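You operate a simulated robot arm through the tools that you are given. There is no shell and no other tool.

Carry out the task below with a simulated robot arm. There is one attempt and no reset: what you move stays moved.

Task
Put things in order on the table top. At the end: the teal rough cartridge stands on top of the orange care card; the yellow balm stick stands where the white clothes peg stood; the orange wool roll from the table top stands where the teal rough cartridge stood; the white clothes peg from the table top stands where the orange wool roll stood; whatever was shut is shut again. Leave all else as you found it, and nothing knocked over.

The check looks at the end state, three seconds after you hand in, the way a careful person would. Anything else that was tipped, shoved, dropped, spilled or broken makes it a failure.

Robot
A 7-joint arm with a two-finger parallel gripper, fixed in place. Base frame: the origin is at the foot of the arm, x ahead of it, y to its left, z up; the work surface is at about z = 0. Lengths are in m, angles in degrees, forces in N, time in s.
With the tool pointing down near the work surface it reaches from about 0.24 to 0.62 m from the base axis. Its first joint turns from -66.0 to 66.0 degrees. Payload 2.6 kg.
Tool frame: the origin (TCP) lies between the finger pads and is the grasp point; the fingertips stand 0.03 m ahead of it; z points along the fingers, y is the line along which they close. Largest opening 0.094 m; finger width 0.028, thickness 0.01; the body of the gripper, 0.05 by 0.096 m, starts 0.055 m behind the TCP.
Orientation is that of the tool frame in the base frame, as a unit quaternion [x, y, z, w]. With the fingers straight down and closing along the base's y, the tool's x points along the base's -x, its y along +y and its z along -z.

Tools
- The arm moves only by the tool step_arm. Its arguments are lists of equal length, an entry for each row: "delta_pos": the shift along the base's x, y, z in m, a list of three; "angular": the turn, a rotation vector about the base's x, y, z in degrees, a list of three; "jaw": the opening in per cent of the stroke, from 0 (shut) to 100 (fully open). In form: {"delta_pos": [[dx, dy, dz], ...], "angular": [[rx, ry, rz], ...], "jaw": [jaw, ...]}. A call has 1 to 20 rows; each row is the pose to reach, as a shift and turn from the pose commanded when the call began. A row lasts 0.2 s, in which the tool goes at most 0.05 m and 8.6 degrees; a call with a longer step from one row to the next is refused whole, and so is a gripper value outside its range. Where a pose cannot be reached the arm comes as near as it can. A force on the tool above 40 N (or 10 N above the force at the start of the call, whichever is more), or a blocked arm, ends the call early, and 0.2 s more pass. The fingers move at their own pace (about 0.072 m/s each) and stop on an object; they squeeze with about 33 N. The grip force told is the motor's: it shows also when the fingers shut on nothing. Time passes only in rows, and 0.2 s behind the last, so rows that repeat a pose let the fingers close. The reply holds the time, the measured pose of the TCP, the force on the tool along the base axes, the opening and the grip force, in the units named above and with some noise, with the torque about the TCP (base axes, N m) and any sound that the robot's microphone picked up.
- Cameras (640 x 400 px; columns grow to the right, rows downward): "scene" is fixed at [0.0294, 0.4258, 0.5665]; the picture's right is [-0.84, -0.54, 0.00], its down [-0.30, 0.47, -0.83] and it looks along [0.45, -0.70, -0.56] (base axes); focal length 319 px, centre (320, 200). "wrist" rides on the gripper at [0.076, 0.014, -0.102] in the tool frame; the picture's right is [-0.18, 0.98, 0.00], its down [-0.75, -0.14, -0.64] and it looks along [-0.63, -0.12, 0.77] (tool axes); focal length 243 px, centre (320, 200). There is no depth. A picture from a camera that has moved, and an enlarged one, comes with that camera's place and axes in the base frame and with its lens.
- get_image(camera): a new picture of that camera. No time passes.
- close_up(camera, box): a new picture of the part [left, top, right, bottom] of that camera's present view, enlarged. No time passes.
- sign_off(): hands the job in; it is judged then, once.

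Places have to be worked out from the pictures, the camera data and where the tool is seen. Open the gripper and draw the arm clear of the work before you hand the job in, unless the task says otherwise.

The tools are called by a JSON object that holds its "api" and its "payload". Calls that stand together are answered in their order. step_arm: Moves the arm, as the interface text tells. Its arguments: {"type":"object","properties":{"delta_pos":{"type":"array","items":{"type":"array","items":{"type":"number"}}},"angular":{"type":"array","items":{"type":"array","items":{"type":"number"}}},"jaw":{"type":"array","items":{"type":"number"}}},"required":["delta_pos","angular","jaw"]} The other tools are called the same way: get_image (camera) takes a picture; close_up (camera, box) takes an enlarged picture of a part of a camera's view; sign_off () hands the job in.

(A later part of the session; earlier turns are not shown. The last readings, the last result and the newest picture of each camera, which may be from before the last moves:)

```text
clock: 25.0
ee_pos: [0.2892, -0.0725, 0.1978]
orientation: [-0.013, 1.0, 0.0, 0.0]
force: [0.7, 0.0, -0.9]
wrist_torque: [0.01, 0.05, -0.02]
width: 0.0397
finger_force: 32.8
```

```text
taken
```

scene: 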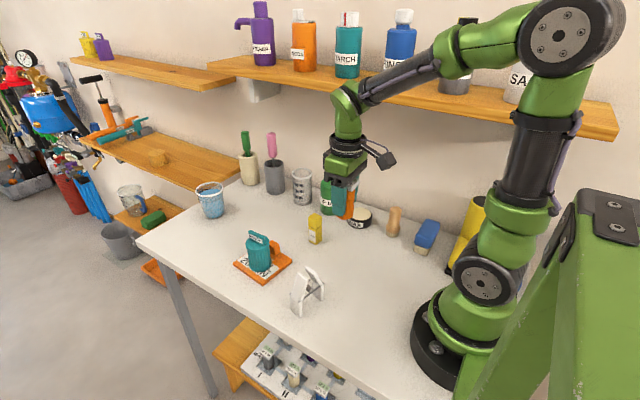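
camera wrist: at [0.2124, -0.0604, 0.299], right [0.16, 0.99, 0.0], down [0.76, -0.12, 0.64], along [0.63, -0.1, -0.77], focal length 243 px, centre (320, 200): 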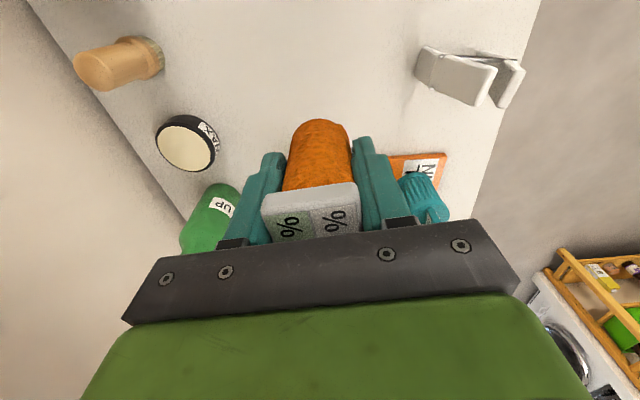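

TCP reads (0.289, -0.0724), about 1 mm short of the mark, so I'll trim that while lowering to just above the table.

{"api": "step_arm", "payload": {"delta_pos": [[0.0008, 0.0012, -0.03], [0.0008, 0.0012, -0.065], [0.0008, 0.0012, -0.1], [0.0008, 0.0012, -0.125], [0.0008, 0.0012, -0.14], [0.0008, 0.0012, -0.145], [0.0008, 0.0012, -0.145]], "angular": [[0, 0, 0], [0, 0, 0], [0, 0, 0], [0, 0, 0], [0, 0, 0], [0, 0, 0], [0, 0, 0]], "jaw": [0, 0, 0, 0, 0, 0, 0]}}

{"api": "close_up", "payload": {"camera": "scene", "box": [280, 190, 420, 300]}}

```text
clock: 26.6
ee_pos: [0.291, -0.0708, 0.051]
orientation: [-0.013, 1.0, 0.0, 0.0]
force: [-0.1, -0.8, -0.6]
wrist_torque: [0.02, 0.02, 0.01]
width: 0.0398
finger_force: 33.0
```

```text
3.64 times, centred on (350, 245) of scene
camera zoom: at [0.0294, 0.4258, 0.5665], right [-0.84, -0.54, 0.0], down [-0.3, 0.47, -0.83], along [0.45, -0.7, -0.56], focal length 1161 px, centre (211, 36)
```

zoom: 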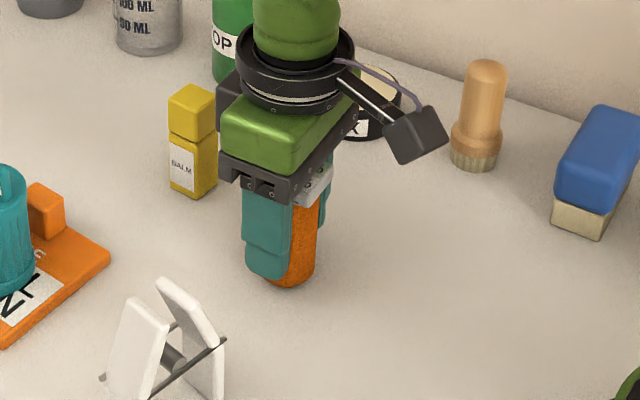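

The roll hovers a few millimetres above teal's old spot. I'm lowering in 1 mm steps and watching for contact.

{"api": "step_arm", "payload": {"delta_pos": [[0, 0, -0.002], [0, 0, -0.003], [0, 0, -0.004]], "angular": [[0, 0, 0], [0, 0, 0], [0, 0, 0]], "jaw": [0, 0, 0]}}

```text
clock: 27.4
ee_pos: [0.2897, -0.071, 0.0471]
orientation: [-0.013, 1.0, 0.0, -0.001]
force: [0.3, -0.2, -1.9]
wrist_torque: [0.01, 0.02, 0.01]
width: 0.0397
finger_force: 33.4
```

No contact yet. One more millimetre at a time.

{"api": "step_arm", "payload": {"delta_pos": [[0, 0, -0.001], [0, 0, -0.001]], "angular": [[0, 0, 0], [0, 0, 0]], "jaw": [0, 0]}}

```text
clock: 28.0
ee_pos: [0.291, -0.0689, 0.0469]
orientation: [-0.012, 1.0, 0.001, 0.001]
force: [-8.8, 2.2, 28.6]
wrist_torque: [-0.03, 0.29, -0.01]
width: 0.0398
finger_force: 33.6
```

Firm contact (28 N) — that's on the table. I'll back off half a millimetre to relieve the pressure before opening.

{"api": "step_arm", "payload": {"delta_pos": [[0, 0, 0.0006], [0, 0, 0.0006]], "angular": [[0, 0, 0], [0, 0, 0]], "jaw": [0, 0]}}

{"api": "close_up", "payload": {"camera": "scene", "box": [300, 200, 400, 290]}}

{"api": "get_image", "payload": {"camera": "wrist"}}

```text
clock: 28.6
ee_pos: [0.2921, -0.0706, 0.0463]
orientation: [-0.013, 1.0, 0.0, 0.0]
force: [-2.5, -1.6, 16.1]
wrist_torque: [-0.12, -0.02, -0.01]
width: 0.0398
finger_force: 33.1
```

```text
4.44 times, centred on (350, 245) of scene
camera zoom: at [0.0293, 0.4258, 0.5665], right [-0.84, -0.54, 0.0], down [-0.3, 0.47, -0.83], along [0.45, -0.7, -0.56], focal length 1419 px, centre (187, 0)
```

zoom: 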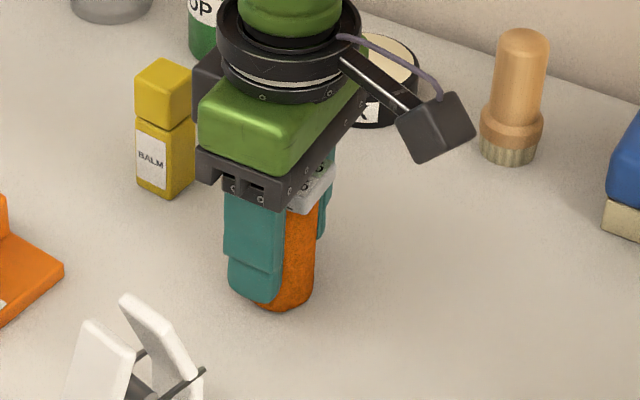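

```text
taken
camera wrist: at [0.215, -0.0586, 0.148], right [0.16, 0.99, 0.0], down [0.76, -0.12, 0.64], along [0.64, -0.1, -0.77], focal length 243 px, centre (320, 200)
```

wrist: 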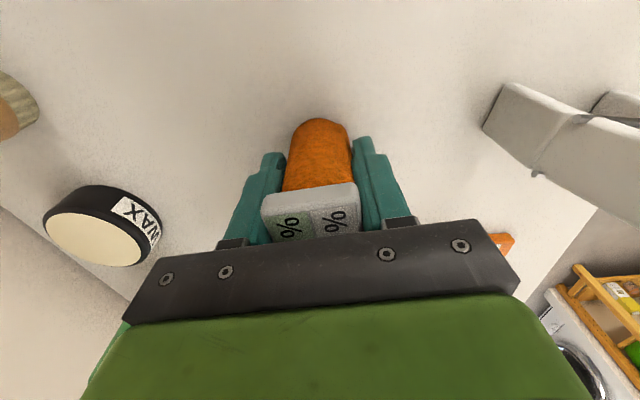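

Still 16 N of preload, so I'll raise another 0.8 mm and check.

{"api": "step_arm", "payload": {"delta_pos": [[0, 0, 0.0008], [0, 0, 0.0008]], "angular": [[0, 0, 0], [0, 0, 0]], "jaw": [0, 0]}}

```text
clock: 29.2
ee_pos: [0.2905, -0.0702, 0.0476]
orientation: [-0.013, 1.0, 0.0, -0.001]
force: [-0.3, -0.5, -0.2]
wrist_torque: [0.0, -0.04, 0.07]
width: 0.0398
finger_force: 33.2
```

The force is near zero, so the roll is essentially resting on the table. I'll open the fingers gently and look.

{"api": "step_arm", "payload": {"delta_pos": [[0, 0, -0.0003], [0, 0, -0.0003], [0, 0, -0.0003], [0, 0, -0.0003], [0, 0, -0.0003]], "angular": [[0, 0, 0], [0, 0, 0], [0, 0, 0], [0, 0, 0], [0, 0, 0]], "jaw": [44, 50, 60, 75, 85]}}

{"api": "get_image", "payload": {"camera": "wrist"}}

{"api": "close_up", "payload": {"camera": "scene", "box": [300, 200, 400, 290]}}

```text
clock: 30.4
ee_pos: [0.2907, -0.0721, 0.0465]
orientation: [-0.013, 1.0, 0.0, 0.0]
force: [-0.3, 0.0, 0.7]
wrist_torque: [-0.01, 0.02, 0.03]
width: 0.08
finger_force: 0.0
```

```text
taken
camera wrist: at [0.2147, -0.0587, 0.1484], right [0.16, 0.99, 0.0], down [0.76, -0.12, 0.64], along [0.63, -0.1, -0.77], focal length 243 px, centre (320, 200)
```

wrist: 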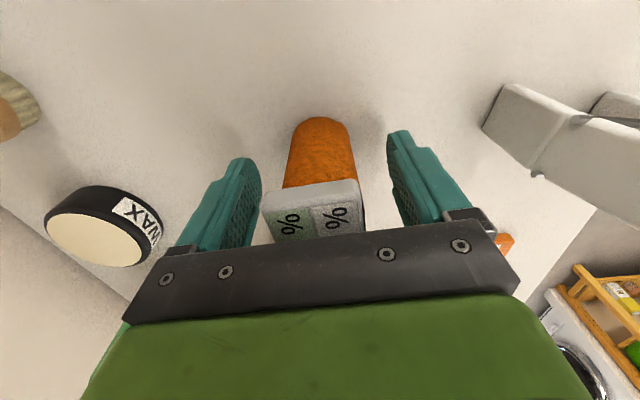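

```text
4.44 times, centred on (350, 245) of scene
camera zoom: at [0.0294, 0.4258, 0.5665], right [-0.84, -0.54, 0.0], down [-0.3, 0.47, -0.83], along [0.45, -0.7, -0.56], focal length 1419 px, centre (187, 0)
```

zoom: 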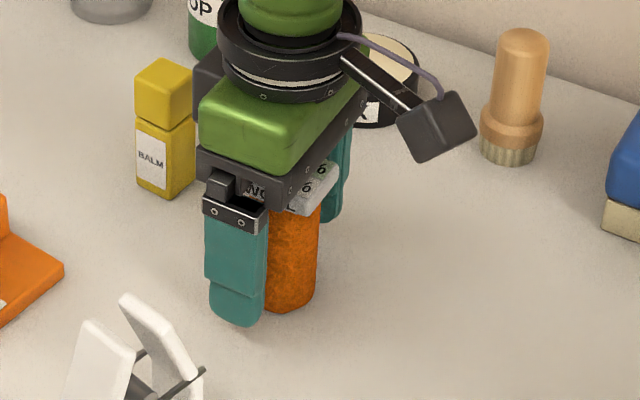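

The roll stands on its own at teal's old place. I'll rise straight up, then rotate to line up with the peg's plate edges (yaw ≈ +77°) above the peg.

{"api": "step_arm", "payload": {"delta_pos": [[0, 0, 0.02], [0, 0, 0.05], [0, 0, 0.09], [0, 0, 0.13], [0, 0, 0.16], [0, 0.015, 0.17], [0, 0.03, 0.17], [0, 0.045, 0.17], [0, 0.06, 0.17], [0, 0.075, 0.17], [0, 0.09, 0.17], [0, 0.105, 0.17], [0, 0.12, 0.17], [0, 0.135, 0.17], [0, 0.1395, 0.17], [0, 0.1395, 0.17]], "angular": [[0, 0, 0], [0, 0, 0], [0, 0, 0], [0, 0, 0], [0, 0, 0], [0, 0, 8], [0, 0, 16], [0, 0, 24], [0, 0, 32], [0, 0, 40], [0, 0, 48], [0, 0, 56], [0, 0, 64], [0, 0, 72], [0, 0, 76], [0, 0, 76]], "jaw": [85, 85, 85, 100, 100, 100, 100, 100, 100, 100, 100, 100, 100, 100, 100, 100]}}

{"api": "get_image", "payload": {"camera": "wrist"}}

{"api": "get_image", "payload": {"camera": "scene"}}

```text
clock: 33.8
ee_pos: [0.2897, 0.0685, 0.2173]
orientation: [-0.626, 0.78, 0.0, 0.0]
force: [0.3, 0.4, -0.5]
wrist_torque: [0.01, 0.0, -0.01]
width: 0.0944
finger_force: 0.0
```

```text
taken
camera wrist: at [0.2604, -0.0026, 0.319], right [-0.92, 0.39, 0.0], down [0.3, 0.71, 0.64], along [0.25, 0.59, -0.77], focal length 243 px, centre (320, 200)
```

wrist: 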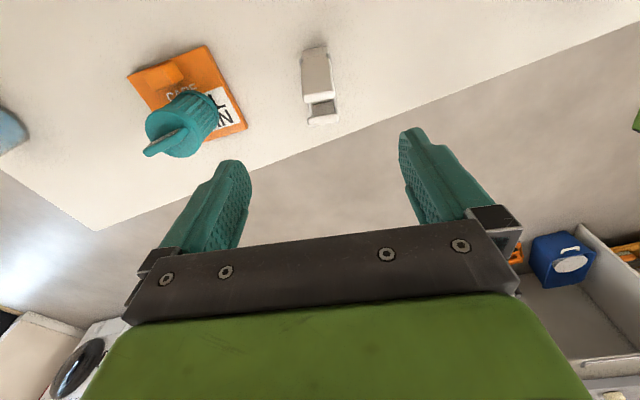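

```text
taken
```

scene: 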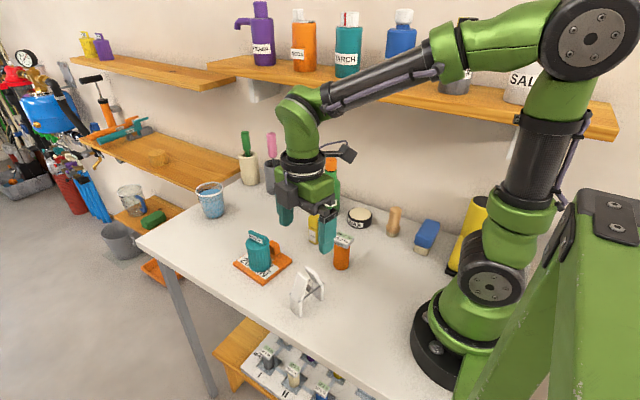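

The wool roll stands at teal's old place. I'm zooming on the peg from this angle to measure its centre, its top height and the wire position.

{"api": "close_up", "payload": {"camera": "wrist", "box": [280, 30, 360, 140]}}

{"api": "close_up", "payload": {"camera": "scene", "box": [285, 225, 375, 325]}}

```text
3.64 times, centred on (320, 85) of wrist
camera zoom: at [0.2604, -0.0026, 0.319], right [-0.92, 0.39, 0.0], down [0.3, 0.71, 0.64], along [0.25, 0.59, -0.77], focal length 882 px, centre (320, 618)
```

zoom: 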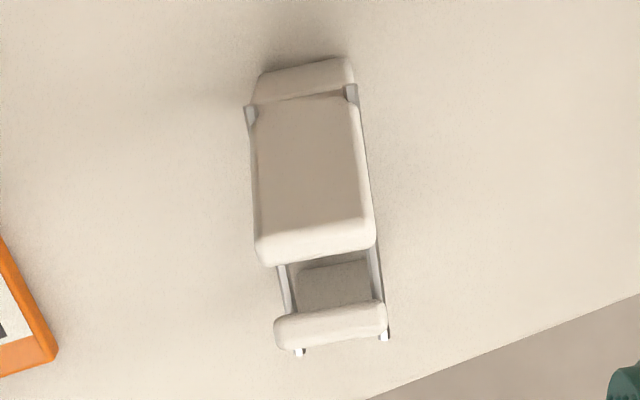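

```text
4.00 times, centred on (330, 275) of scene
camera zoom: at [0.0294, 0.4258, 0.5665], right [-0.84, -0.54, 0.0], down [-0.3, 0.47, -0.83], along [0.45, -0.7, -0.56], focal length 1278 px, centre (280, -100)
```

zoom: 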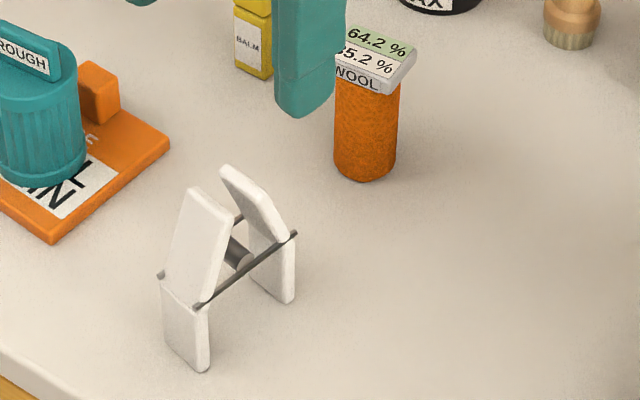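

Consistent peg measurements: centre (0.291, 0.070), yaw about -13° (the tool is already aligned), top about 0.10, side wires at z ≈ 0.05. I'll descend so the fingertips stop just above the wires (TCP z ≈ 0.088), pausing above the top first.

{"api": "step_arm", "payload": {"delta_pos": [[0.0005, 0.0011, -0.03], [0.0005, 0.0011, -0.055], [0.0005, 0.0011, -0.073], [0.0005, 0.0011, -0.073]], "angular": [[0, 0, -0.5], [0, 0, -0.5], [0, 0, -0.5], [0, 0, -0.5]], "jaw": [100, 100, 100, 100]}}

{"api": "get_image", "payload": {"camera": "wrist"}}

{"api": "close_up", "payload": {"camera": "scene", "box": [260, 200, 380, 325]}}

```text
clock: 34.8
ee_pos: [0.2911, 0.0715, 0.1448]
orientation: [-0.622, 0.783, 0.0, 0.0]
force: [0.1, -0.6, -0.8]
wrist_torque: [-0.02, 0.02, -0.03]
width: 0.0936
finger_force: 0.1
```

```text
taken
camera wrist: at [0.2603, -0.0008, 0.2453], right [-0.92, 0.4, 0.0], down [0.31, 0.7, 0.64], along [0.26, 0.59, -0.77], focal length 243 px, centre (320, 200)
```

wrist: 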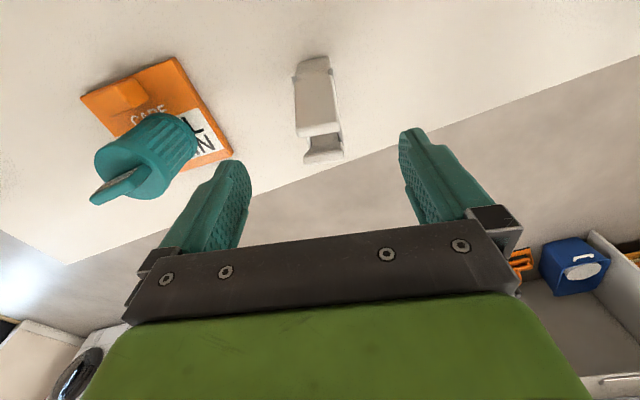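

```text
3.20 times, centred on (320, 262) of scene
camera zoom: at [0.0294, 0.4258, 0.5665], right [-0.84, -0.54, 0.0], down [-0.3, 0.47, -0.83], along [0.45, -0.7, -0.56], focal length 1022 px, centre (320, 0)
```

zoom: 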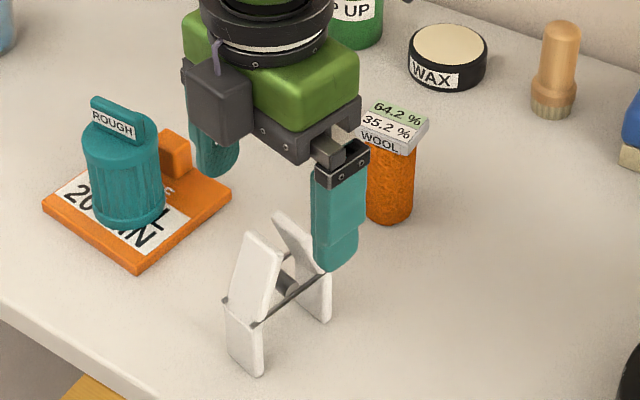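

The peg's top is centred between the fingers. Descending the rest of the way to TCP z ≈ 0.088.

{"api": "step_arm", "payload": {"delta_pos": [[0, -0.0005, -0.02], [0, -0.0005, -0.04], [0, -0.0005, -0.052], [0, -0.0005, -0.056], [0, -0.0005, -0.056]], "angular": [[0, 0, 0], [0, 0, 0], [0, 0, 0], [0, 0, 0], [0, 0, 0]], "jaw": [100, 100, 100, 100, 100]}}

{"api": "get_image", "payload": {"camera": "wrist"}}

{"api": "close_up", "payload": {"camera": "scene", "box": [270, 230, 370, 325]}}

```text
clock: 36.0
ee_pos: [0.2901, 0.0699, 0.0886]
orientation: [-0.623, 0.783, 0.0, 0.0]
force: [0.3, 0.5, 0.4]
wrist_torque: [-0.01, 0.03, -0.01]
width: 0.094
finger_force: 0.0
```

```text
taken
camera wrist: at [0.26, -0.0013, 0.1901], right [-0.92, 0.4, 0.0], down [0.31, 0.7, 0.64], along [0.26, 0.59, -0.77], focal length 243 px, centre (320, 200)
```

wrist: 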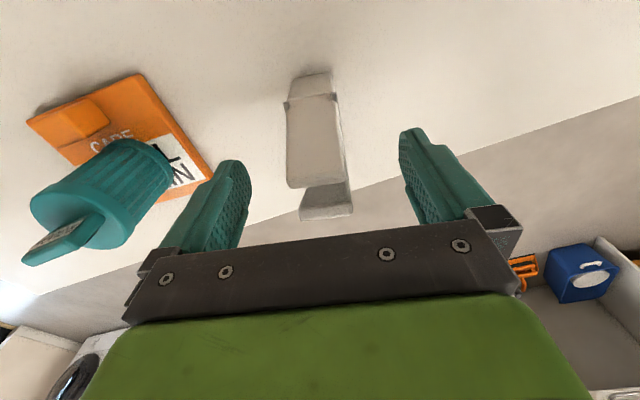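

```text
4.21 times, centred on (320, 278) of scene
camera zoom: at [0.0294, 0.4258, 0.5665], right [-0.84, -0.54, 0.0], down [-0.3, 0.47, -0.83], along [0.45, -0.7, -0.56], focal length 1345 px, centre (320, -126)
```

zoom: 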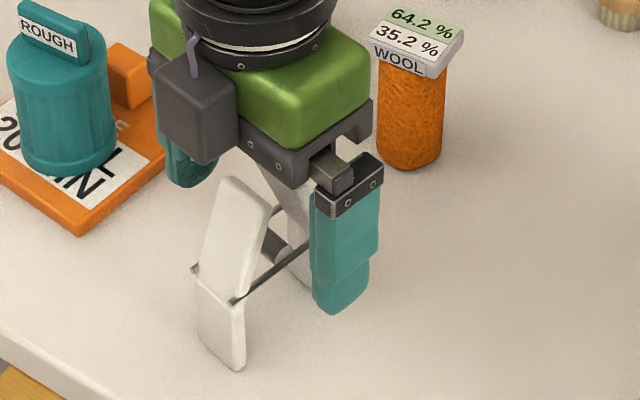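

The fingers are on either side of the peg, tips above the wires, and the top is well below the palm. Closing gradually.

{"api": "step_arm", "payload": {"delta_pos": [[0, 0, 0], [0, 0, 0], [0, 0, 0], [0, 0, 0], [0, 0, 0], [0, 0, 0], [0, 0, 0]], "angular": [[0, 0, 0], [0, 0, 0], [0, 0, 0], [0, 0, 0], [0, 0, 0], [0, 0, 0], [0, 0, 0]], "jaw": [75, 55, 42, 34, 20, 0, 0]}}

{"api": "get_image", "payload": {"camera": "wrist"}}

{"api": "close_up", "payload": {"camera": "scene", "box": [270, 230, 370, 325]}}

```text
clock: 37.6
ee_pos: [0.2901, 0.0698, 0.0881]
orientation: [-0.622, 0.783, 0.0, 0.0]
force: [0.3, 0.4, -0.3]
wrist_torque: [0.01, -0.03, -0.01]
width: 0.0354
finger_force: 32.9
```

```text
taken
camera wrist: at [0.26, -0.0013, 0.1904], right [-0.92, 0.4, 0.0], down [0.31, 0.7, 0.64], along [0.26, 0.59, -0.77], focal length 243 px, centre (320, 200)
```

wrist: 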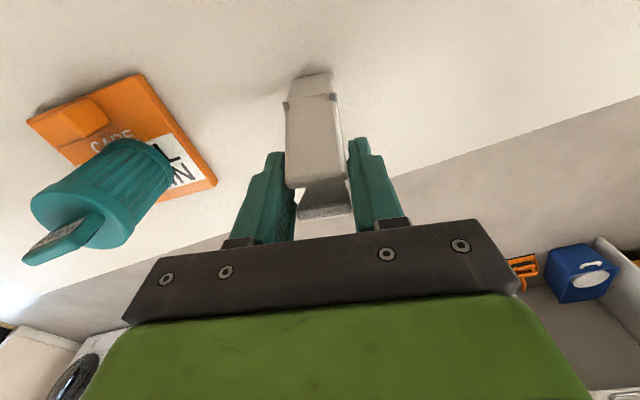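

```text
4.21 times, centred on (320, 278) of scene
camera zoom: at [0.0294, 0.4258, 0.5665], right [-0.84, -0.54, 0.0], down [-0.3, 0.47, -0.83], along [0.45, -0.7, -0.56], focal length 1345 px, centre (320, -126)
```

zoom: 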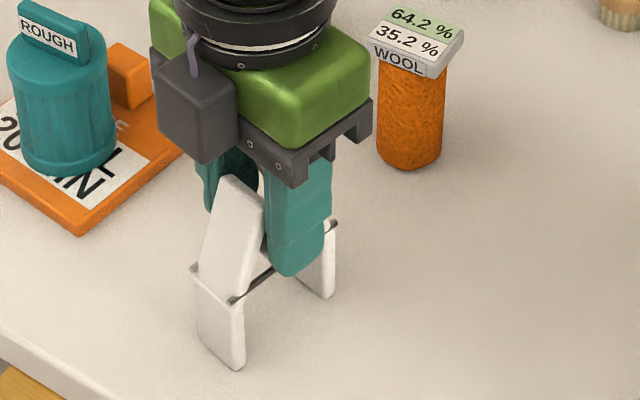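

Grip holds at width 0.035 and 33 N, and the peg did not shift. I'll lift a small amount first to check that it comes up upright.

{"api": "step_arm", "payload": {"delta_pos": [[0, 0, 0.005], [0, 0, 0.015], [0, 0, 0.03], [0, 0, 0.03]], "angular": [[0, 0, 0], [0, 0, 0], [0, 0, 0], [0, 0, 0]], "jaw": [0, 0, 0, 0]}}

{"api": "get_image", "payload": {"camera": "wrist"}}

{"api": "close_up", "payload": {"camera": "scene", "box": [270, 215, 370, 325]}}

```text
clock: 38.6
ee_pos: [0.2914, 0.0688, 0.1193]
orientation: [-0.623, 0.782, 0.0, 0.0]
force: [-0.7, 0.4, 0.2]
wrist_torque: [0.02, -0.03, 0.01]
width: 0.0354
finger_force: 32.8
```

```text
taken
camera wrist: at [0.2601, -0.0025, 0.2201], right [-0.92, 0.4, 0.0], down [0.31, 0.7, 0.64], along [0.26, 0.59, -0.77], focal length 243 px, centre (320, 200)
```

wrist: 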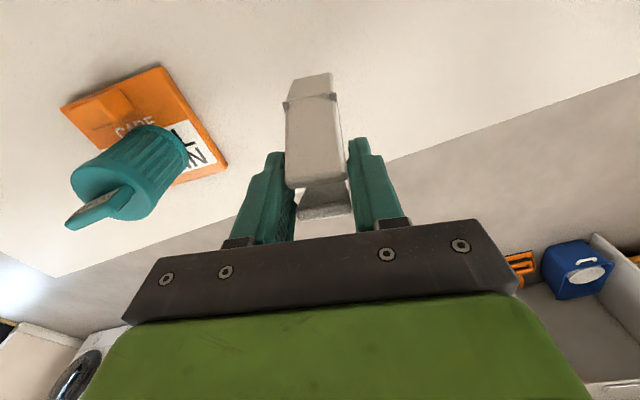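

```text
3.64 times, centred on (320, 270) of scene
camera zoom: at [0.0294, 0.4258, 0.5665], right [-0.84, -0.54, 0.0], down [-0.3, 0.47, -0.83], along [0.45, -0.7, -0.56], focal length 1161 px, centre (320, -54)
```

zoom: 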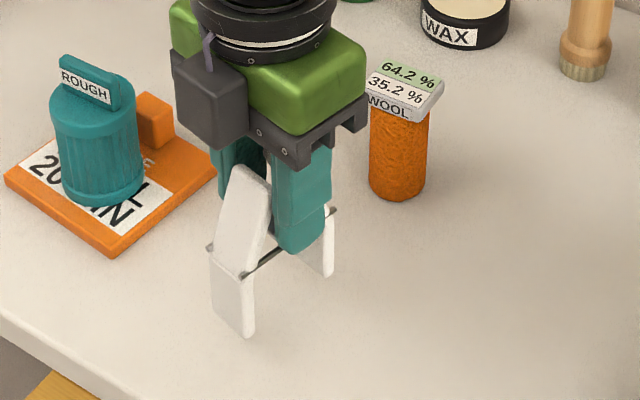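

The peg lifts upright and steady. I'll raise it to clear the teal cartridge and carry it over to the wool roll's old place at (0.572, -0.0905).

{"api": "step_arm", "payload": {"delta_pos": [[0, 0, 0.04], [0, 0, 0.08], [0, 0, 0.12], [0.015, -0.0085, 0.125], [0.045, -0.0256, 0.125], [0.08, -0.0454, 0.125], [0.115, -0.0653, 0.125], [0.15, -0.0852, 0.125], [0.185, -0.105, 0.125], [0.22, -0.125, 0.125], [0.25, -0.142, 0.125], [0.27, -0.1534, 0.125], [0.2817, -0.16, 0.125], [0.2817, -0.16, 0.125]], "angular": [[0, 0, 0], [0, 0, 0], [0, 0, 0], [0, 0, 0], [0, 0, 0], [0, 0, 0], [0, 0, 0], [0, 0, 0], [0, 0, 0], [0, 0, 0], [0, 0, 0], [0, 0, 0], [0, 0, 0], [0, 0, 0]], "jaw": [0, 0, 0, 0, 0, 0, 0, 0, 0, 0, 0, 0, 0, 0]}}

{"api": "get_image", "payload": {"camera": "wrist"}}

{"api": "get_image", "payload": {"camera": "scene"}}

```text
clock: 41.6
ee_pos: [0.5716, -0.0903, 0.2432]
orientation: [-0.623, 0.782, 0.0, 0.0]
force: [-0.7, 0.6, -0.3]
wrist_torque: [0.01, -0.02, 0.0]
width: 0.0352
finger_force: 33.2
```

```text
taken
camera wrist: at [0.5412, -0.1615, 0.3438], right [-0.92, 0.4, 0.0], down [0.31, 0.7, 0.64], along [0.26, 0.59, -0.77], focal length 243 px, centre (320, 200)
```

wrist: 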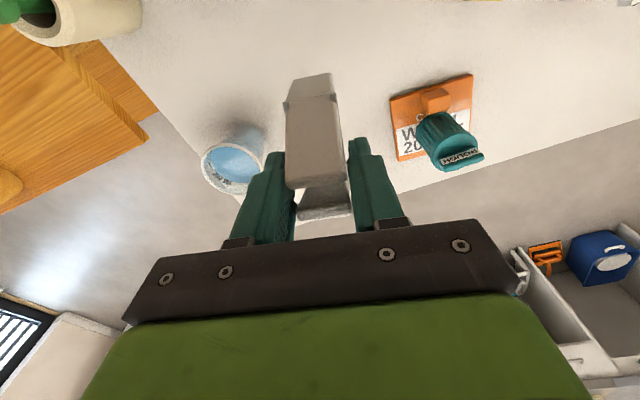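

```text
taken
```

scene: 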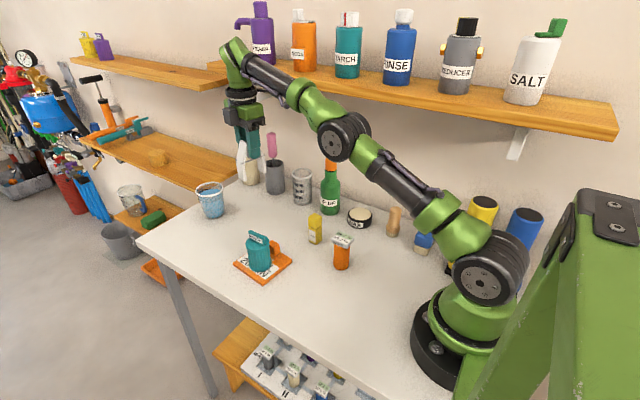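

Peg is over the wool roll's former spot with clear space around. Lowering to about 5 mm above the table.

{"api": "step_arm", "payload": {"delta_pos": [[0.0005, 0, -0.035], [0.0005, 0, -0.07], [0.0005, 0, -0.1], [0.0005, 0, -0.125], [0.0005, 0, -0.142], [0.0005, 0, -0.149], [0.0005, 0, -0.149]], "angular": [[0, 0, 0], [0, 0, 0], [0, 0, 0], [0, 0, 0], [0, 0, 0], [0, 0, 0], [0, 0, 0]], "jaw": [0, 0, 0, 0, 0, 0, 0]}}

{"api": "get_image", "payload": {"camera": "wrist"}}

{"api": "close_up", "payload": {"camera": "scene", "box": [200, 120, 320, 240]}}

```text
clock: 43.2
ee_pos: [0.5733, -0.0909, 0.0944]
orientation: [-0.622, 0.783, 0.0, 0.0]
force: [0.4, 0.5, -0.5]
wrist_torque: [0.0, 0.0, 0.0]
width: 0.0353
finger_force: 33.4
```

```text
taken
camera wrist: at [0.5419, -0.1624, 0.1961], right [-0.92, 0.4, 0.0], down [0.31, 0.7, 0.64], along [0.26, 0.59, -0.77], focal length 243 px, centre (320, 200)
```

wrist: 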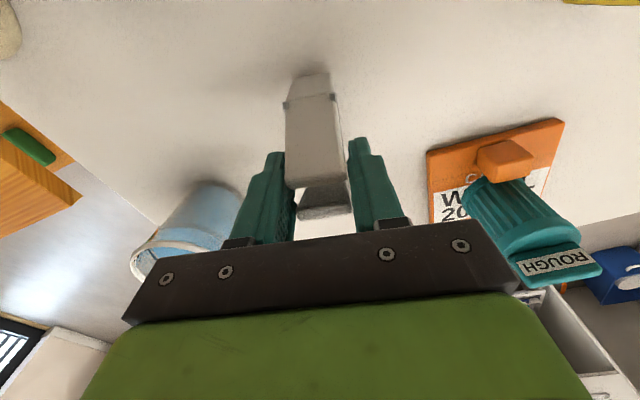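

```text
3.33 times, centred on (260, 180) of scene
camera zoom: at [0.0294, 0.4258, 0.5665], right [-0.84, -0.54, 0.0], down [-0.3, 0.47, -0.83], along [0.45, -0.7, -0.56], focal length 1064 px, centre (520, 267)
```

zoom: 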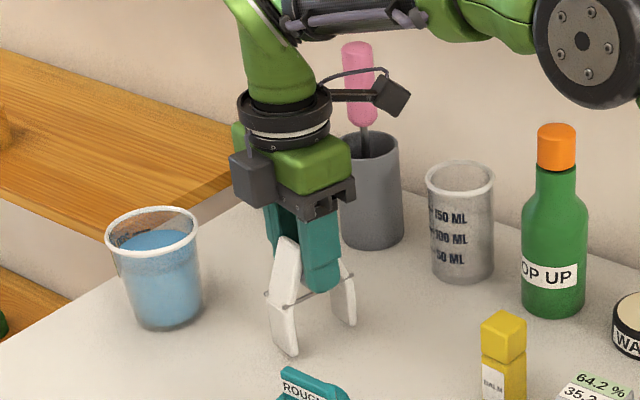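

All clear around the peg. Lowering the last few millimetres slowly.

{"api": "step_arm", "payload": {"delta_pos": [[0, 0, -0.002], [0, 0, -0.0035], [0, 0, -0.0045]], "angular": [[0, 0, 0], [0, 0, 0], [0, 0, 0]], "jaw": [0, 0, 0]}}

```text
clock: 44.0
ee_pos: [0.5735, -0.0905, 0.0902]
orientation: [-0.622, 0.783, 0.0, -0.001]
force: [-0.3, 0.0, 0.1]
wrist_torque: [0.0, 0.01, 0.03]
width: 0.0353
finger_force: 33.1
```

No contact yet. Another 0.5 mm step at a time.

{"api": "step_arm", "payload": {"delta_pos": [[0, 0, -0.0005], [0, 0, -0.001]], "angular": [[0, 0, 0], [0, 0, 0]], "jaw": [0, 0]}}

```text
clock: 44.6
ee_pos: [0.5733, -0.0905, 0.0898]
orientation: [-0.623, 0.782, 0.0, 0.001]
force: [-1.1, 0.0, -0.1]
wrist_torque: [0.02, 0.0, 0.01]
width: 0.0351
finger_force: 33.0
```

Still none. I'll step down 0.5 mm more at a time.

{"api": "step_arm", "payload": {"delta_pos": [[0, 0, -0.0005], [0, 0, -0.001]], "angular": [[0, 0, 0], [0, 0, 0]], "jaw": [0, 0]}}

{"api": "close_up", "payload": {"camera": "scene", "box": [220, 180, 300, 240]}}

```text
clock: 45.2
ee_pos: [0.5732, -0.0905, 0.088]
orientation: [-0.622, 0.783, 0.0, 0.001]
force: [-1.9, 1.1, 8.0]
wrist_torque: [0.11, 0.09, 0.02]
width: 0.0355
finger_force: 32.7
```

```text
6.67 times, centred on (260, 210) of scene
camera zoom: at [0.0294, 0.4258, 0.5665], right [-0.84, -0.54, 0.0], down [-0.3, 0.47, -0.83], along [0.45, -0.7, -0.56], focal length 2129 px, centre (720, 133)
```

zoom: 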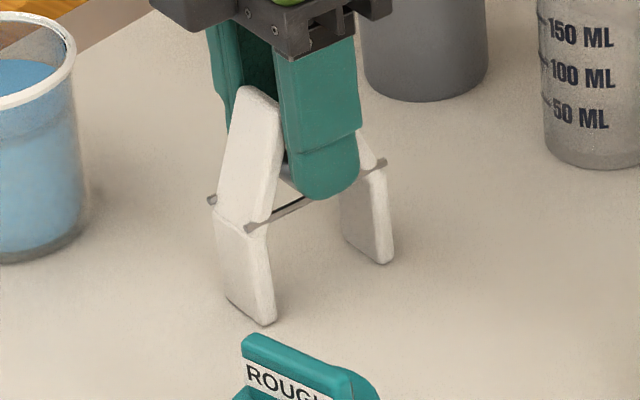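

Contact at 8 N, both legs down. Opening the fingers gently.

{"api": "step_arm", "payload": {"delta_pos": [[0, 0, 0], [0, 0, 0], [0, 0, 0], [0, 0, 0], [0, 0, 0]], "angular": [[0, 0, 0], [0, 0, 0], [0, 0, 0], [0, 0, 0], [0, 0, 0]], "jaw": [40, 48, 60, 75, 90]}}

{"api": "get_image", "payload": {"camera": "wrist"}}

{"api": "close_up", "payload": {"camera": "scene", "box": [220, 160, 310, 240]}}

```text
clock: 46.4
ee_pos: [0.5724, -0.0903, 0.0873]
orientation: [-0.623, 0.783, 0.0, 0.0]
force: [0.8, -0.4, 0.6]
wrist_torque: [0.0, -0.01, 0.01]
width: 0.0845
finger_force: 0.0
```

```text
taken
camera wrist: at [0.5421, -0.162, 0.1889], right [-0.92, 0.4, 0.0], down [0.31, 0.7, 0.64], along [0.26, 0.59, -0.77], focal length 243 px, centre (320, 200)
```

wrist: 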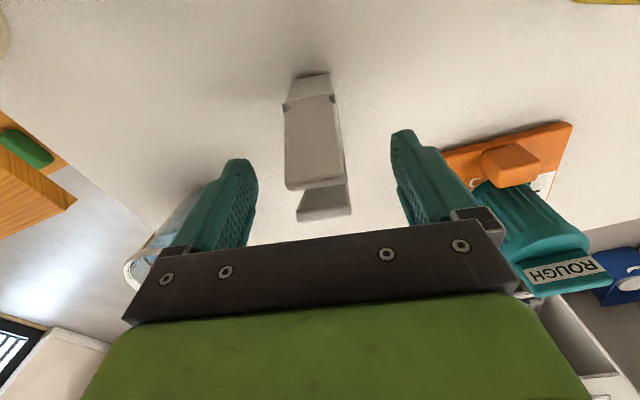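

```text
5.00 times, centred on (265, 200) of scene
camera zoom: at [0.0294, 0.4258, 0.5665], right [-0.84, -0.54, 0.0], down [-0.3, 0.47, -0.83], along [0.45, -0.7, -0.56], focal length 1597 px, centre (595, 200)
```

zoom: 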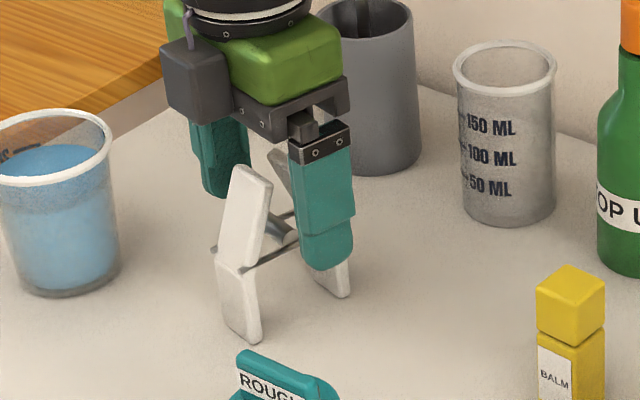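

Peg stands freely. I'll rise straight up and then travel to above the balm stick while turning the gripper back to yaw 0.

{"api": "step_arm", "payload": {"delta_pos": [[0, 0, 0.02], [0, 0, 0.05], [0, 0, 0.09], [0, 0, 0.13], [0, 0, 0.15], [-0.02, 0, 0.15], [-0.04, 0, 0.15], [-0.06, 0, 0.15], [-0.08, 0, 0.15], [-0.1, -0.003, 0.15], [-0.12, -0.006, 0.15], [-0.14, -0.01, 0.15], [-0.16, -0.013, 0.15], [-0.18, -0.017, 0.15], [-0.19, -0.02, 0.15], [-0.19, -0.02, 0.15]], "angular": [[0, 0, 0], [0, 0, 0], [0, 0, 0], [0, 0, 0], [0, 0, 0], [0, 0, -8], [0, 0, -16], [0, 0, -24], [0, 0, -32], [0, 0, -40], [0, 0, -48], [0, 0, -56], [0, 0, -64], [0, 0, -72], [0, 0, -77], [0, 0, -77]], "jaw": [90, 90, 90, 100, 100, 100, 100, 100, 100, 100, 100, 100, 100, 100, 100, 100]}}

{"api": "get_image", "payload": {"camera": "wrist"}}

{"api": "get_image", "payload": {"camera": "scene"}}

```text
clock: 49.8
ee_pos: [0.384, -0.1117, 0.2378]
orientation: [0.001, 1.0, 0.0, 0.0]
force: [-0.6, -0.3, -0.3]
wrist_torque: [-0.02, -0.01, 0.03]
width: 0.0938
finger_force: 0.1
```

```text
taken
camera wrist: at [0.3075, -0.097, 0.3394], right [0.19, 0.98, 0.0], down [0.75, -0.14, 0.64], along [0.63, -0.12, -0.77], focal length 243 px, centre (320, 200)
```

wrist: 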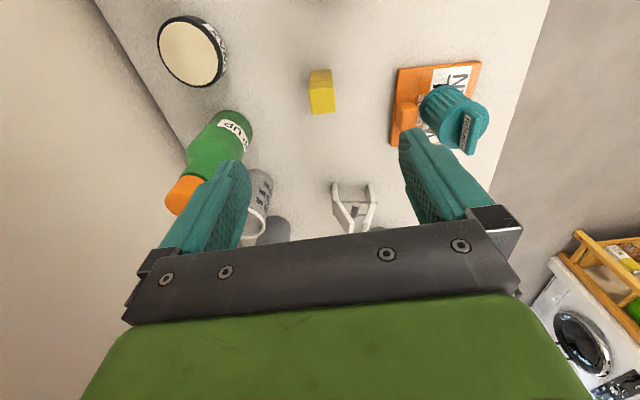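

```text
taken
```

scene: 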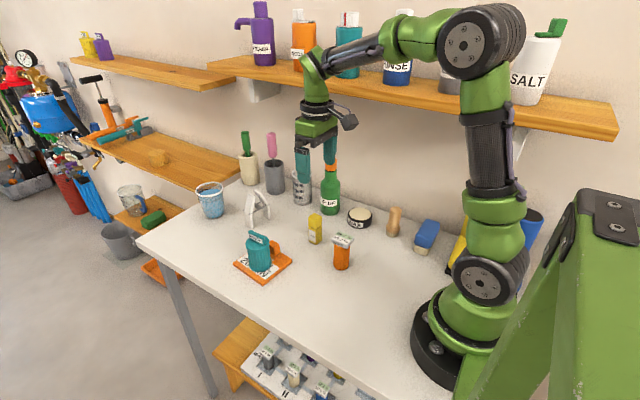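

The peg stands at the wool roll's old place. I'm zooming on the balm from here to measure its place, yaw and height, and on the peg to confirm it.

{"api": "close_up", "payload": {"camera": "wrist", "box": [290, 55, 350, 125]}}

{"api": "close_up", "payload": {"camera": "scene", "box": [290, 200, 360, 255]}}

{"api": "close_up", "payload": {"camera": "scene", "box": [220, 170, 300, 240]}}

```text
5.71 times, centred on (320, 90) of wrist
camera zoom: at [0.3075, -0.097, 0.3394], right [0.19, 0.98, 0.0], down [0.75, -0.14, 0.64], along [0.63, -0.12, -0.77], focal length 1386 px, centre (320, 829)
```

zoom: 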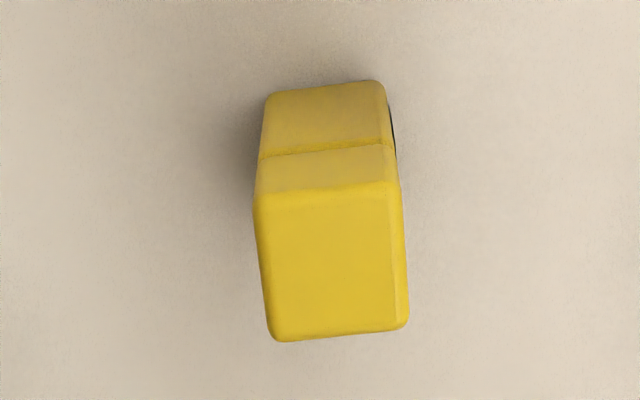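

```text
7.27 times, centred on (325, 228) of scene
camera zoom: at [0.0294, 0.4258, 0.5665], right [-0.84, -0.54, 0.0], down [-0.3, 0.47, -0.83], along [0.45, -0.7, -0.56], focal length 2323 px, centre (284, 0)
```

zoom: 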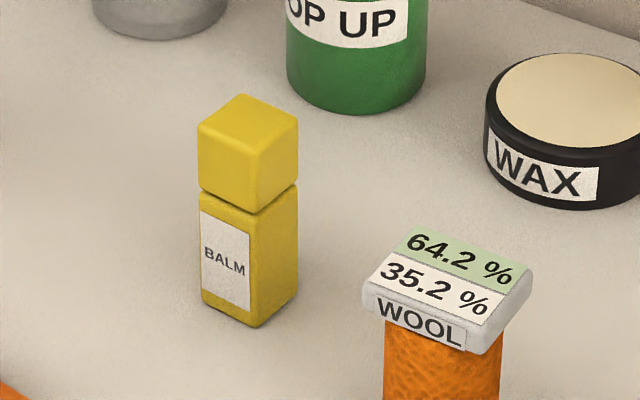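

```text
5.71 times, centred on (260, 205) of scene
camera zoom: at [0.0294, 0.4258, 0.5665], right [-0.84, -0.54, 0.0], down [-0.3, 0.47, -0.83], along [0.45, -0.7, -0.56], focal length 1825 px, centre (663, 171)
```

zoom: 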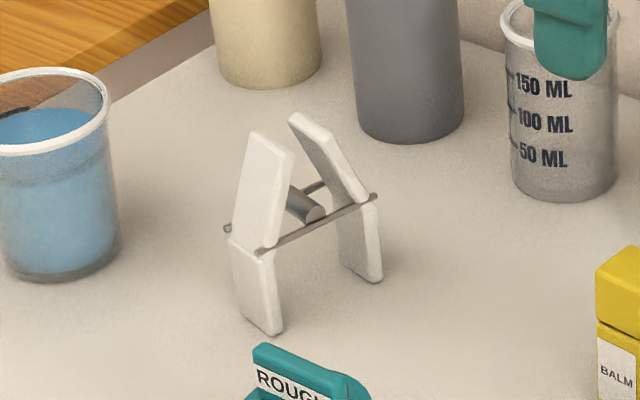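

Peg is standing well at about (0.573, -0.092). Balm: centre (0.391, -0.111), about 26 mm square, yaw about -5.5°, 73 mm tall. I'll align and descend, pausing with the fingertips above its top.

{"api": "step_arm", "payload": {"delta_pos": [[0.0073, -0.0003, -0.02], [0.0073, -0.0003, -0.06], [0.0073, -0.0003, -0.1], [0.0073, -0.0003, -0.115], [0.0073, -0.0003, -0.115]], "angular": [[0, 0, -5.4], [0, 0, -5.4], [0, 0, -5.4], [0, 0, -5.4], [0, 0, -5.4]], "jaw": [100, 100, 100, 100, 100]}}

{"api": "get_image", "payload": {"camera": "wrist"}}

{"api": "close_up", "payload": {"camera": "scene", "box": [270, 150, 390, 280]}}

```text
clock: 51.0
ee_pos: [0.3911, -0.1102, 0.1232]
orientation: [0.048, 0.999, 0.0, 0.001]
force: [-0.3, -0.2, 0.1]
wrist_torque: [0.0, -0.01, -0.02]
width: 0.0939
finger_force: 0.1
```

```text
taken
camera wrist: at [0.3169, -0.0897, 0.2248], right [0.28, 0.96, 0.0], down [0.74, -0.21, 0.64], along [0.62, -0.18, -0.77], focal length 243 px, centre (320, 200)
```

wrist: 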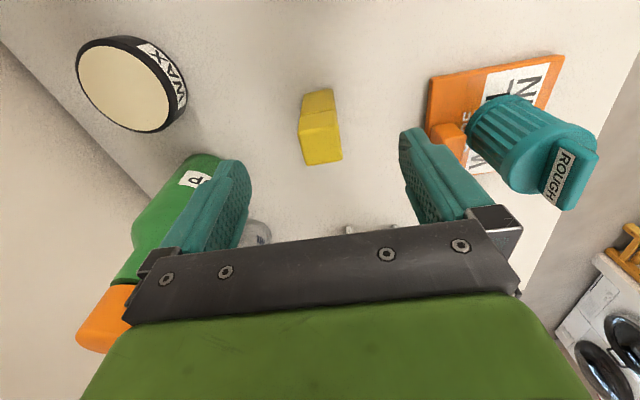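

```text
3.08 times, centred on (330, 215) of scene
camera zoom: at [0.0294, 0.4258, 0.5665], right [-0.84, -0.54, 0.0], down [-0.3, 0.47, -0.83], along [0.45, -0.7, -0.56], focal length 983 px, centre (289, 154)
```

zoom: 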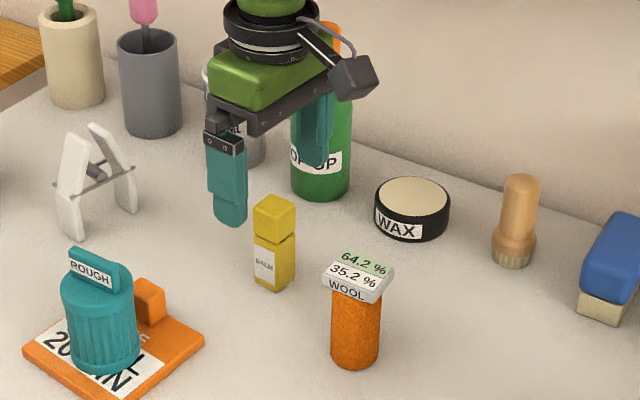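

The balm is centred between the fingers. I'll take one zoom to fix its offset from the TCP so it can be placed accurately.

{"api": "close_up", "payload": {"camera": "wrist", "box": [280, 75, 360, 175]}}

```text
4.00 times, centred on (320, 125) of wrist
camera zoom: at [0.3169, -0.0897, 0.2248], right [0.28, 0.96, 0.0], down [0.74, -0.21, 0.64], along [0.62, -0.18, -0.77], focal length 970 px, centre (320, 500)
```

zoom: 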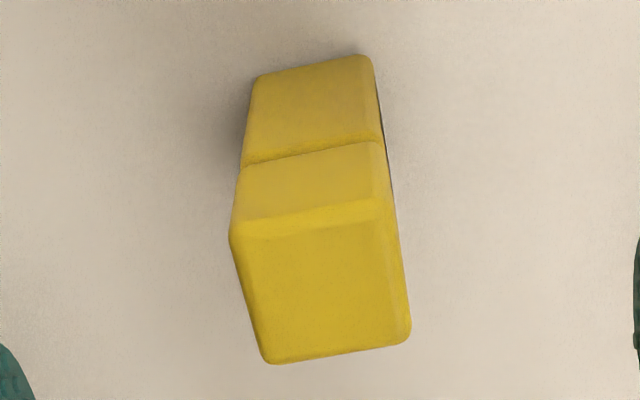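

Balm's centre agrees with the TCP within about 2 mm, and yaw matches. Descending to TCP z ≈ 0.038 so the grip is mainly on the body below the cap joint.

{"api": "step_arm", "payload": {"delta_pos": [[0.0005, 0, -0.03], [0.0005, 0, -0.055], [0.0005, 0, -0.075], [0.0005, 0, -0.0845], [0.0005, 0, -0.0845]], "angular": [[0, 0, 0], [0, 0, 0], [0, 0, 0], [0, 0, 0], [0, 0, 0]], "jaw": [100, 100, 100, 100, 100]}}

{"api": "get_image", "payload": {"camera": "wrist"}}

{"api": "close_up", "payload": {"camera": "scene", "box": [270, 170, 390, 280]}}

```text
clock: 52.2
ee_pos: [0.3907, -0.1118, 0.0384]
orientation: [0.047, 0.999, 0.0, 0.0]
force: [0.1, -0.3, -0.2]
wrist_torque: [0.0, 0.0, 0.04]
width: 0.0939
finger_force: 0.0
```

```text
taken
camera wrist: at [0.3171, -0.0897, 0.1402], right [0.28, 0.96, 0.0], down [0.74, -0.21, 0.64], along [0.62, -0.18, -0.77], focal length 243 px, centre (320, 200)
```

wrist: 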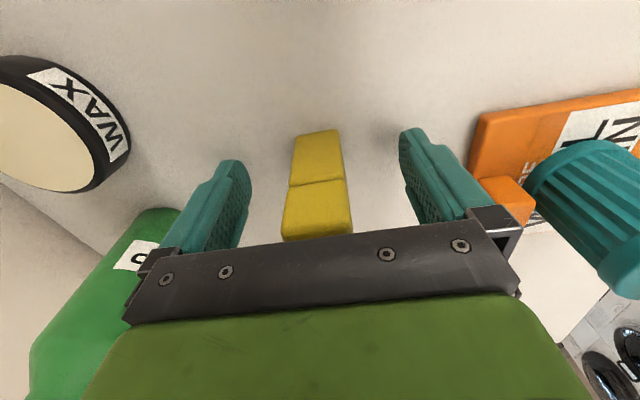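

```text
3.64 times, centred on (330, 225) of scene
camera zoom: at [0.0294, 0.4258, 0.5665], right [-0.84, -0.54, 0.0], down [-0.3, 0.47, -0.83], along [0.45, -0.7, -0.56], focal length 1161 px, centre (284, 109)
```

zoom: 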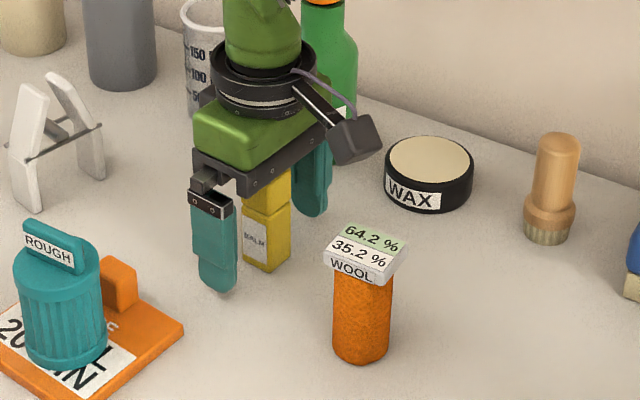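

Fingers are on both sides of the balm, nothing else is touched, and the camera box is clear of the wool roll. Closing.

{"api": "step_arm", "payload": {"delta_pos": [[0, 0, 0], [0, 0, 0], [0, 0, 0], [0, 0, 0], [0, 0, 0], [0, 0, 0], [0, 0, 0]], "angular": [[0, 0, 0], [0, 0, 0], [0, 0, 0], [0, 0, 0], [0, 0, 0], [0, 0, 0], [0, 0, 0]], "jaw": [75, 55, 42, 32, 20, 0, 0]}}

{"api": "get_image", "payload": {"camera": "wrist"}}

```text
clock: 53.8
ee_pos: [0.3908, -0.1115, 0.0385]
orientation: [0.047, 0.999, 0.0, 0.0]
force: [0.5, 0.4, 0.7]
wrist_torque: [0.03, 0.03, 0.01]
width: 0.0313
finger_force: 33.2
```

```text
taken
camera wrist: at [0.3172, -0.0897, 0.1405], right [0.28, 0.96, 0.0], down [0.74, -0.21, 0.64], along [0.62, -0.18, -0.77], focal length 243 px, centre (320, 200)
```

wrist: 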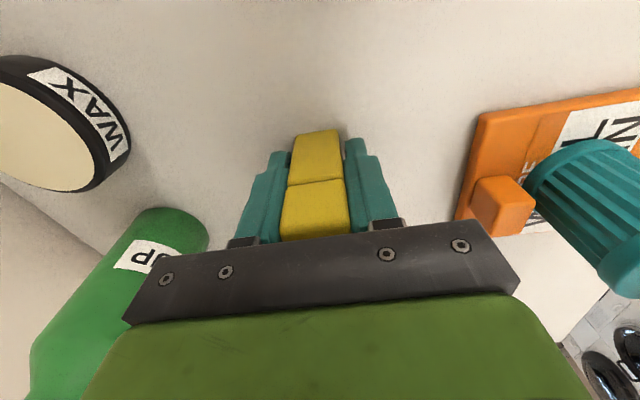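

Balm is gripped (33 N). Lifting straight up and carrying it high over to the peg's old place at (0.291, 0.070).

{"api": "step_arm", "payload": {"delta_pos": [[0, 0, 0.015], [0, 0, 0.05], [0, 0, 0.09], [0, 0, 0.13], [0, 0, 0.15], [-0.01, 0.018, 0.155], [-0.025, 0.045, 0.155], [-0.042, 0.076, 0.155], [-0.059, 0.107, 0.155], [-0.076, 0.137, 0.155], [-0.09, 0.163, 0.155], [-0.098, 0.177, 0.155], [-0.1003, 0.1812, 0.155], [-0.1003, 0.1812, 0.155]], "angular": [[0, 0, 0], [0, 0, 0], [0, 0, 0], [0, 0, 0], [0, 0, 0], [0, 0, 0], [0, 0, 0], [0, 0, 0], [0, 0, 0], [0, 0, 0], [0, 0, 0], [0, 0, 0], [0, 0, 0], [0, 0, 0]], "jaw": [0, 0, 0, 0, 0, 0, 0, 0, 0, 0, 0, 0, 0, 0]}}

{"api": "get_image", "payload": {"camera": "wrist"}}

{"api": "get_image", "payload": {"camera": "scene"}}

```text
clock: 56.8
ee_pos: [0.2909, 0.0695, 0.1919]
orientation: [0.047, 0.999, -0.001, 0.0]
force: [0.3, 0.9, -0.6]
wrist_torque: [0.01, -0.02, -0.03]
width: 0.0311
finger_force: 33.1
```

```text
taken
camera wrist: at [0.2165, 0.0915, 0.2937], right [0.28, 0.96, 0.0], down [0.74, -0.21, 0.64], along [0.62, -0.18, -0.77], focal length 243 px, centre (320, 200)
```

wrist: 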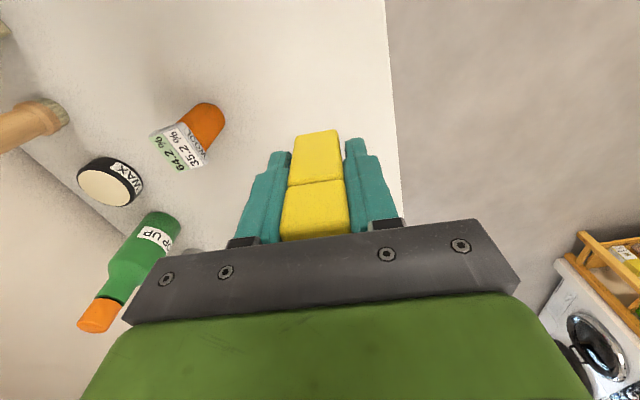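

```text
taken
```

scene: 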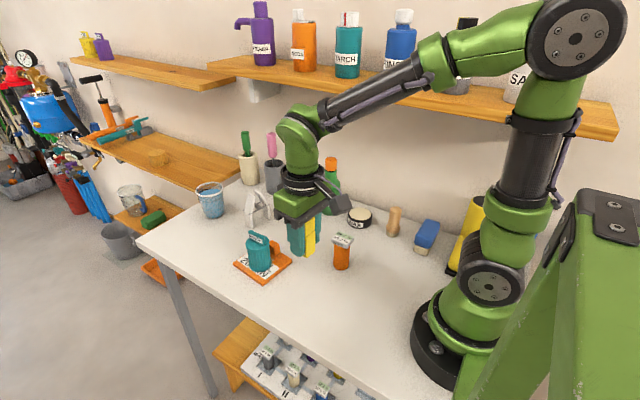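

Balm is over the peg's old place (TCP (0.291, 0.070)). Lowering to about 6 mm above the table.

{"api": "step_arm", "payload": {"delta_pos": [[0, 0, -0.035], [0, 0, -0.07], [0, 0, -0.1], [0, 0, -0.125], [0, 0, -0.142], [0, 0, -0.149], [0, 0, -0.149]], "angular": [[0, 0, 0], [0, 0, 0], [0, 0, 0], [0, 0, 0], [0, 0, 0], [0, 0, 0], [0, 0, 0]], "jaw": [0, 0, 0, 0, 0, 0, 0]}}

{"api": "close_up", "payload": {"camera": "scene", "box": [260, 210, 380, 320]}}

```text
clock: 58.4
ee_pos: [0.291, 0.07, 0.0441]
orientation: [0.048, 0.999, -0.001, 0.0]
force: [-0.4, 0.0, -0.3]
wrist_torque: [0.0, -0.01, 0.0]
width: 0.0313
finger_force: 32.9
```

```text
3.64 times, centred on (320, 265) of scene
camera zoom: at [0.0294, 0.4258, 0.5665], right [-0.84, -0.54, 0.0], down [-0.3, 0.47, -0.83], along [0.45, -0.7, -0.56], focal length 1161 px, centre (320, -36)
```

zoom: 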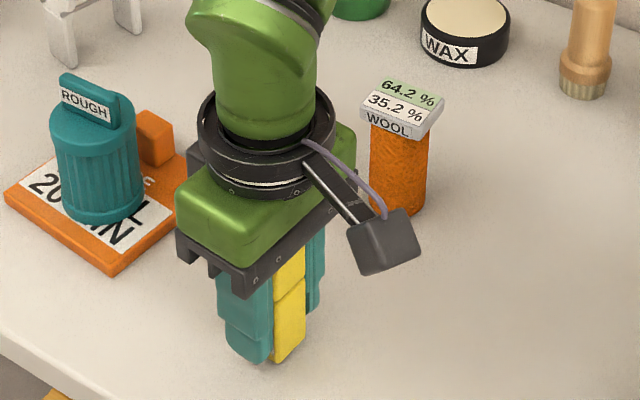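

Clear all round. Lowering the last millimetres in small steps.

{"api": "step_arm", "payload": {"delta_pos": [[0, 0, -0.002], [0, 0, -0.004], [0, 0, -0.0055]], "angular": [[0, 0, 0], [0, 0, 0], [0, 0, 0]], "jaw": [0, 0, 0]}}

```text
clock: 59.2
ee_pos: [0.2898, 0.0701, 0.0384]
orientation: [0.047, 0.999, 0.0, 0.0]
force: [-1.1, -0.5, 3.8]
wrist_torque: [-0.05, 0.07, 0.01]
width: 0.0313
finger_force: 33.3
```

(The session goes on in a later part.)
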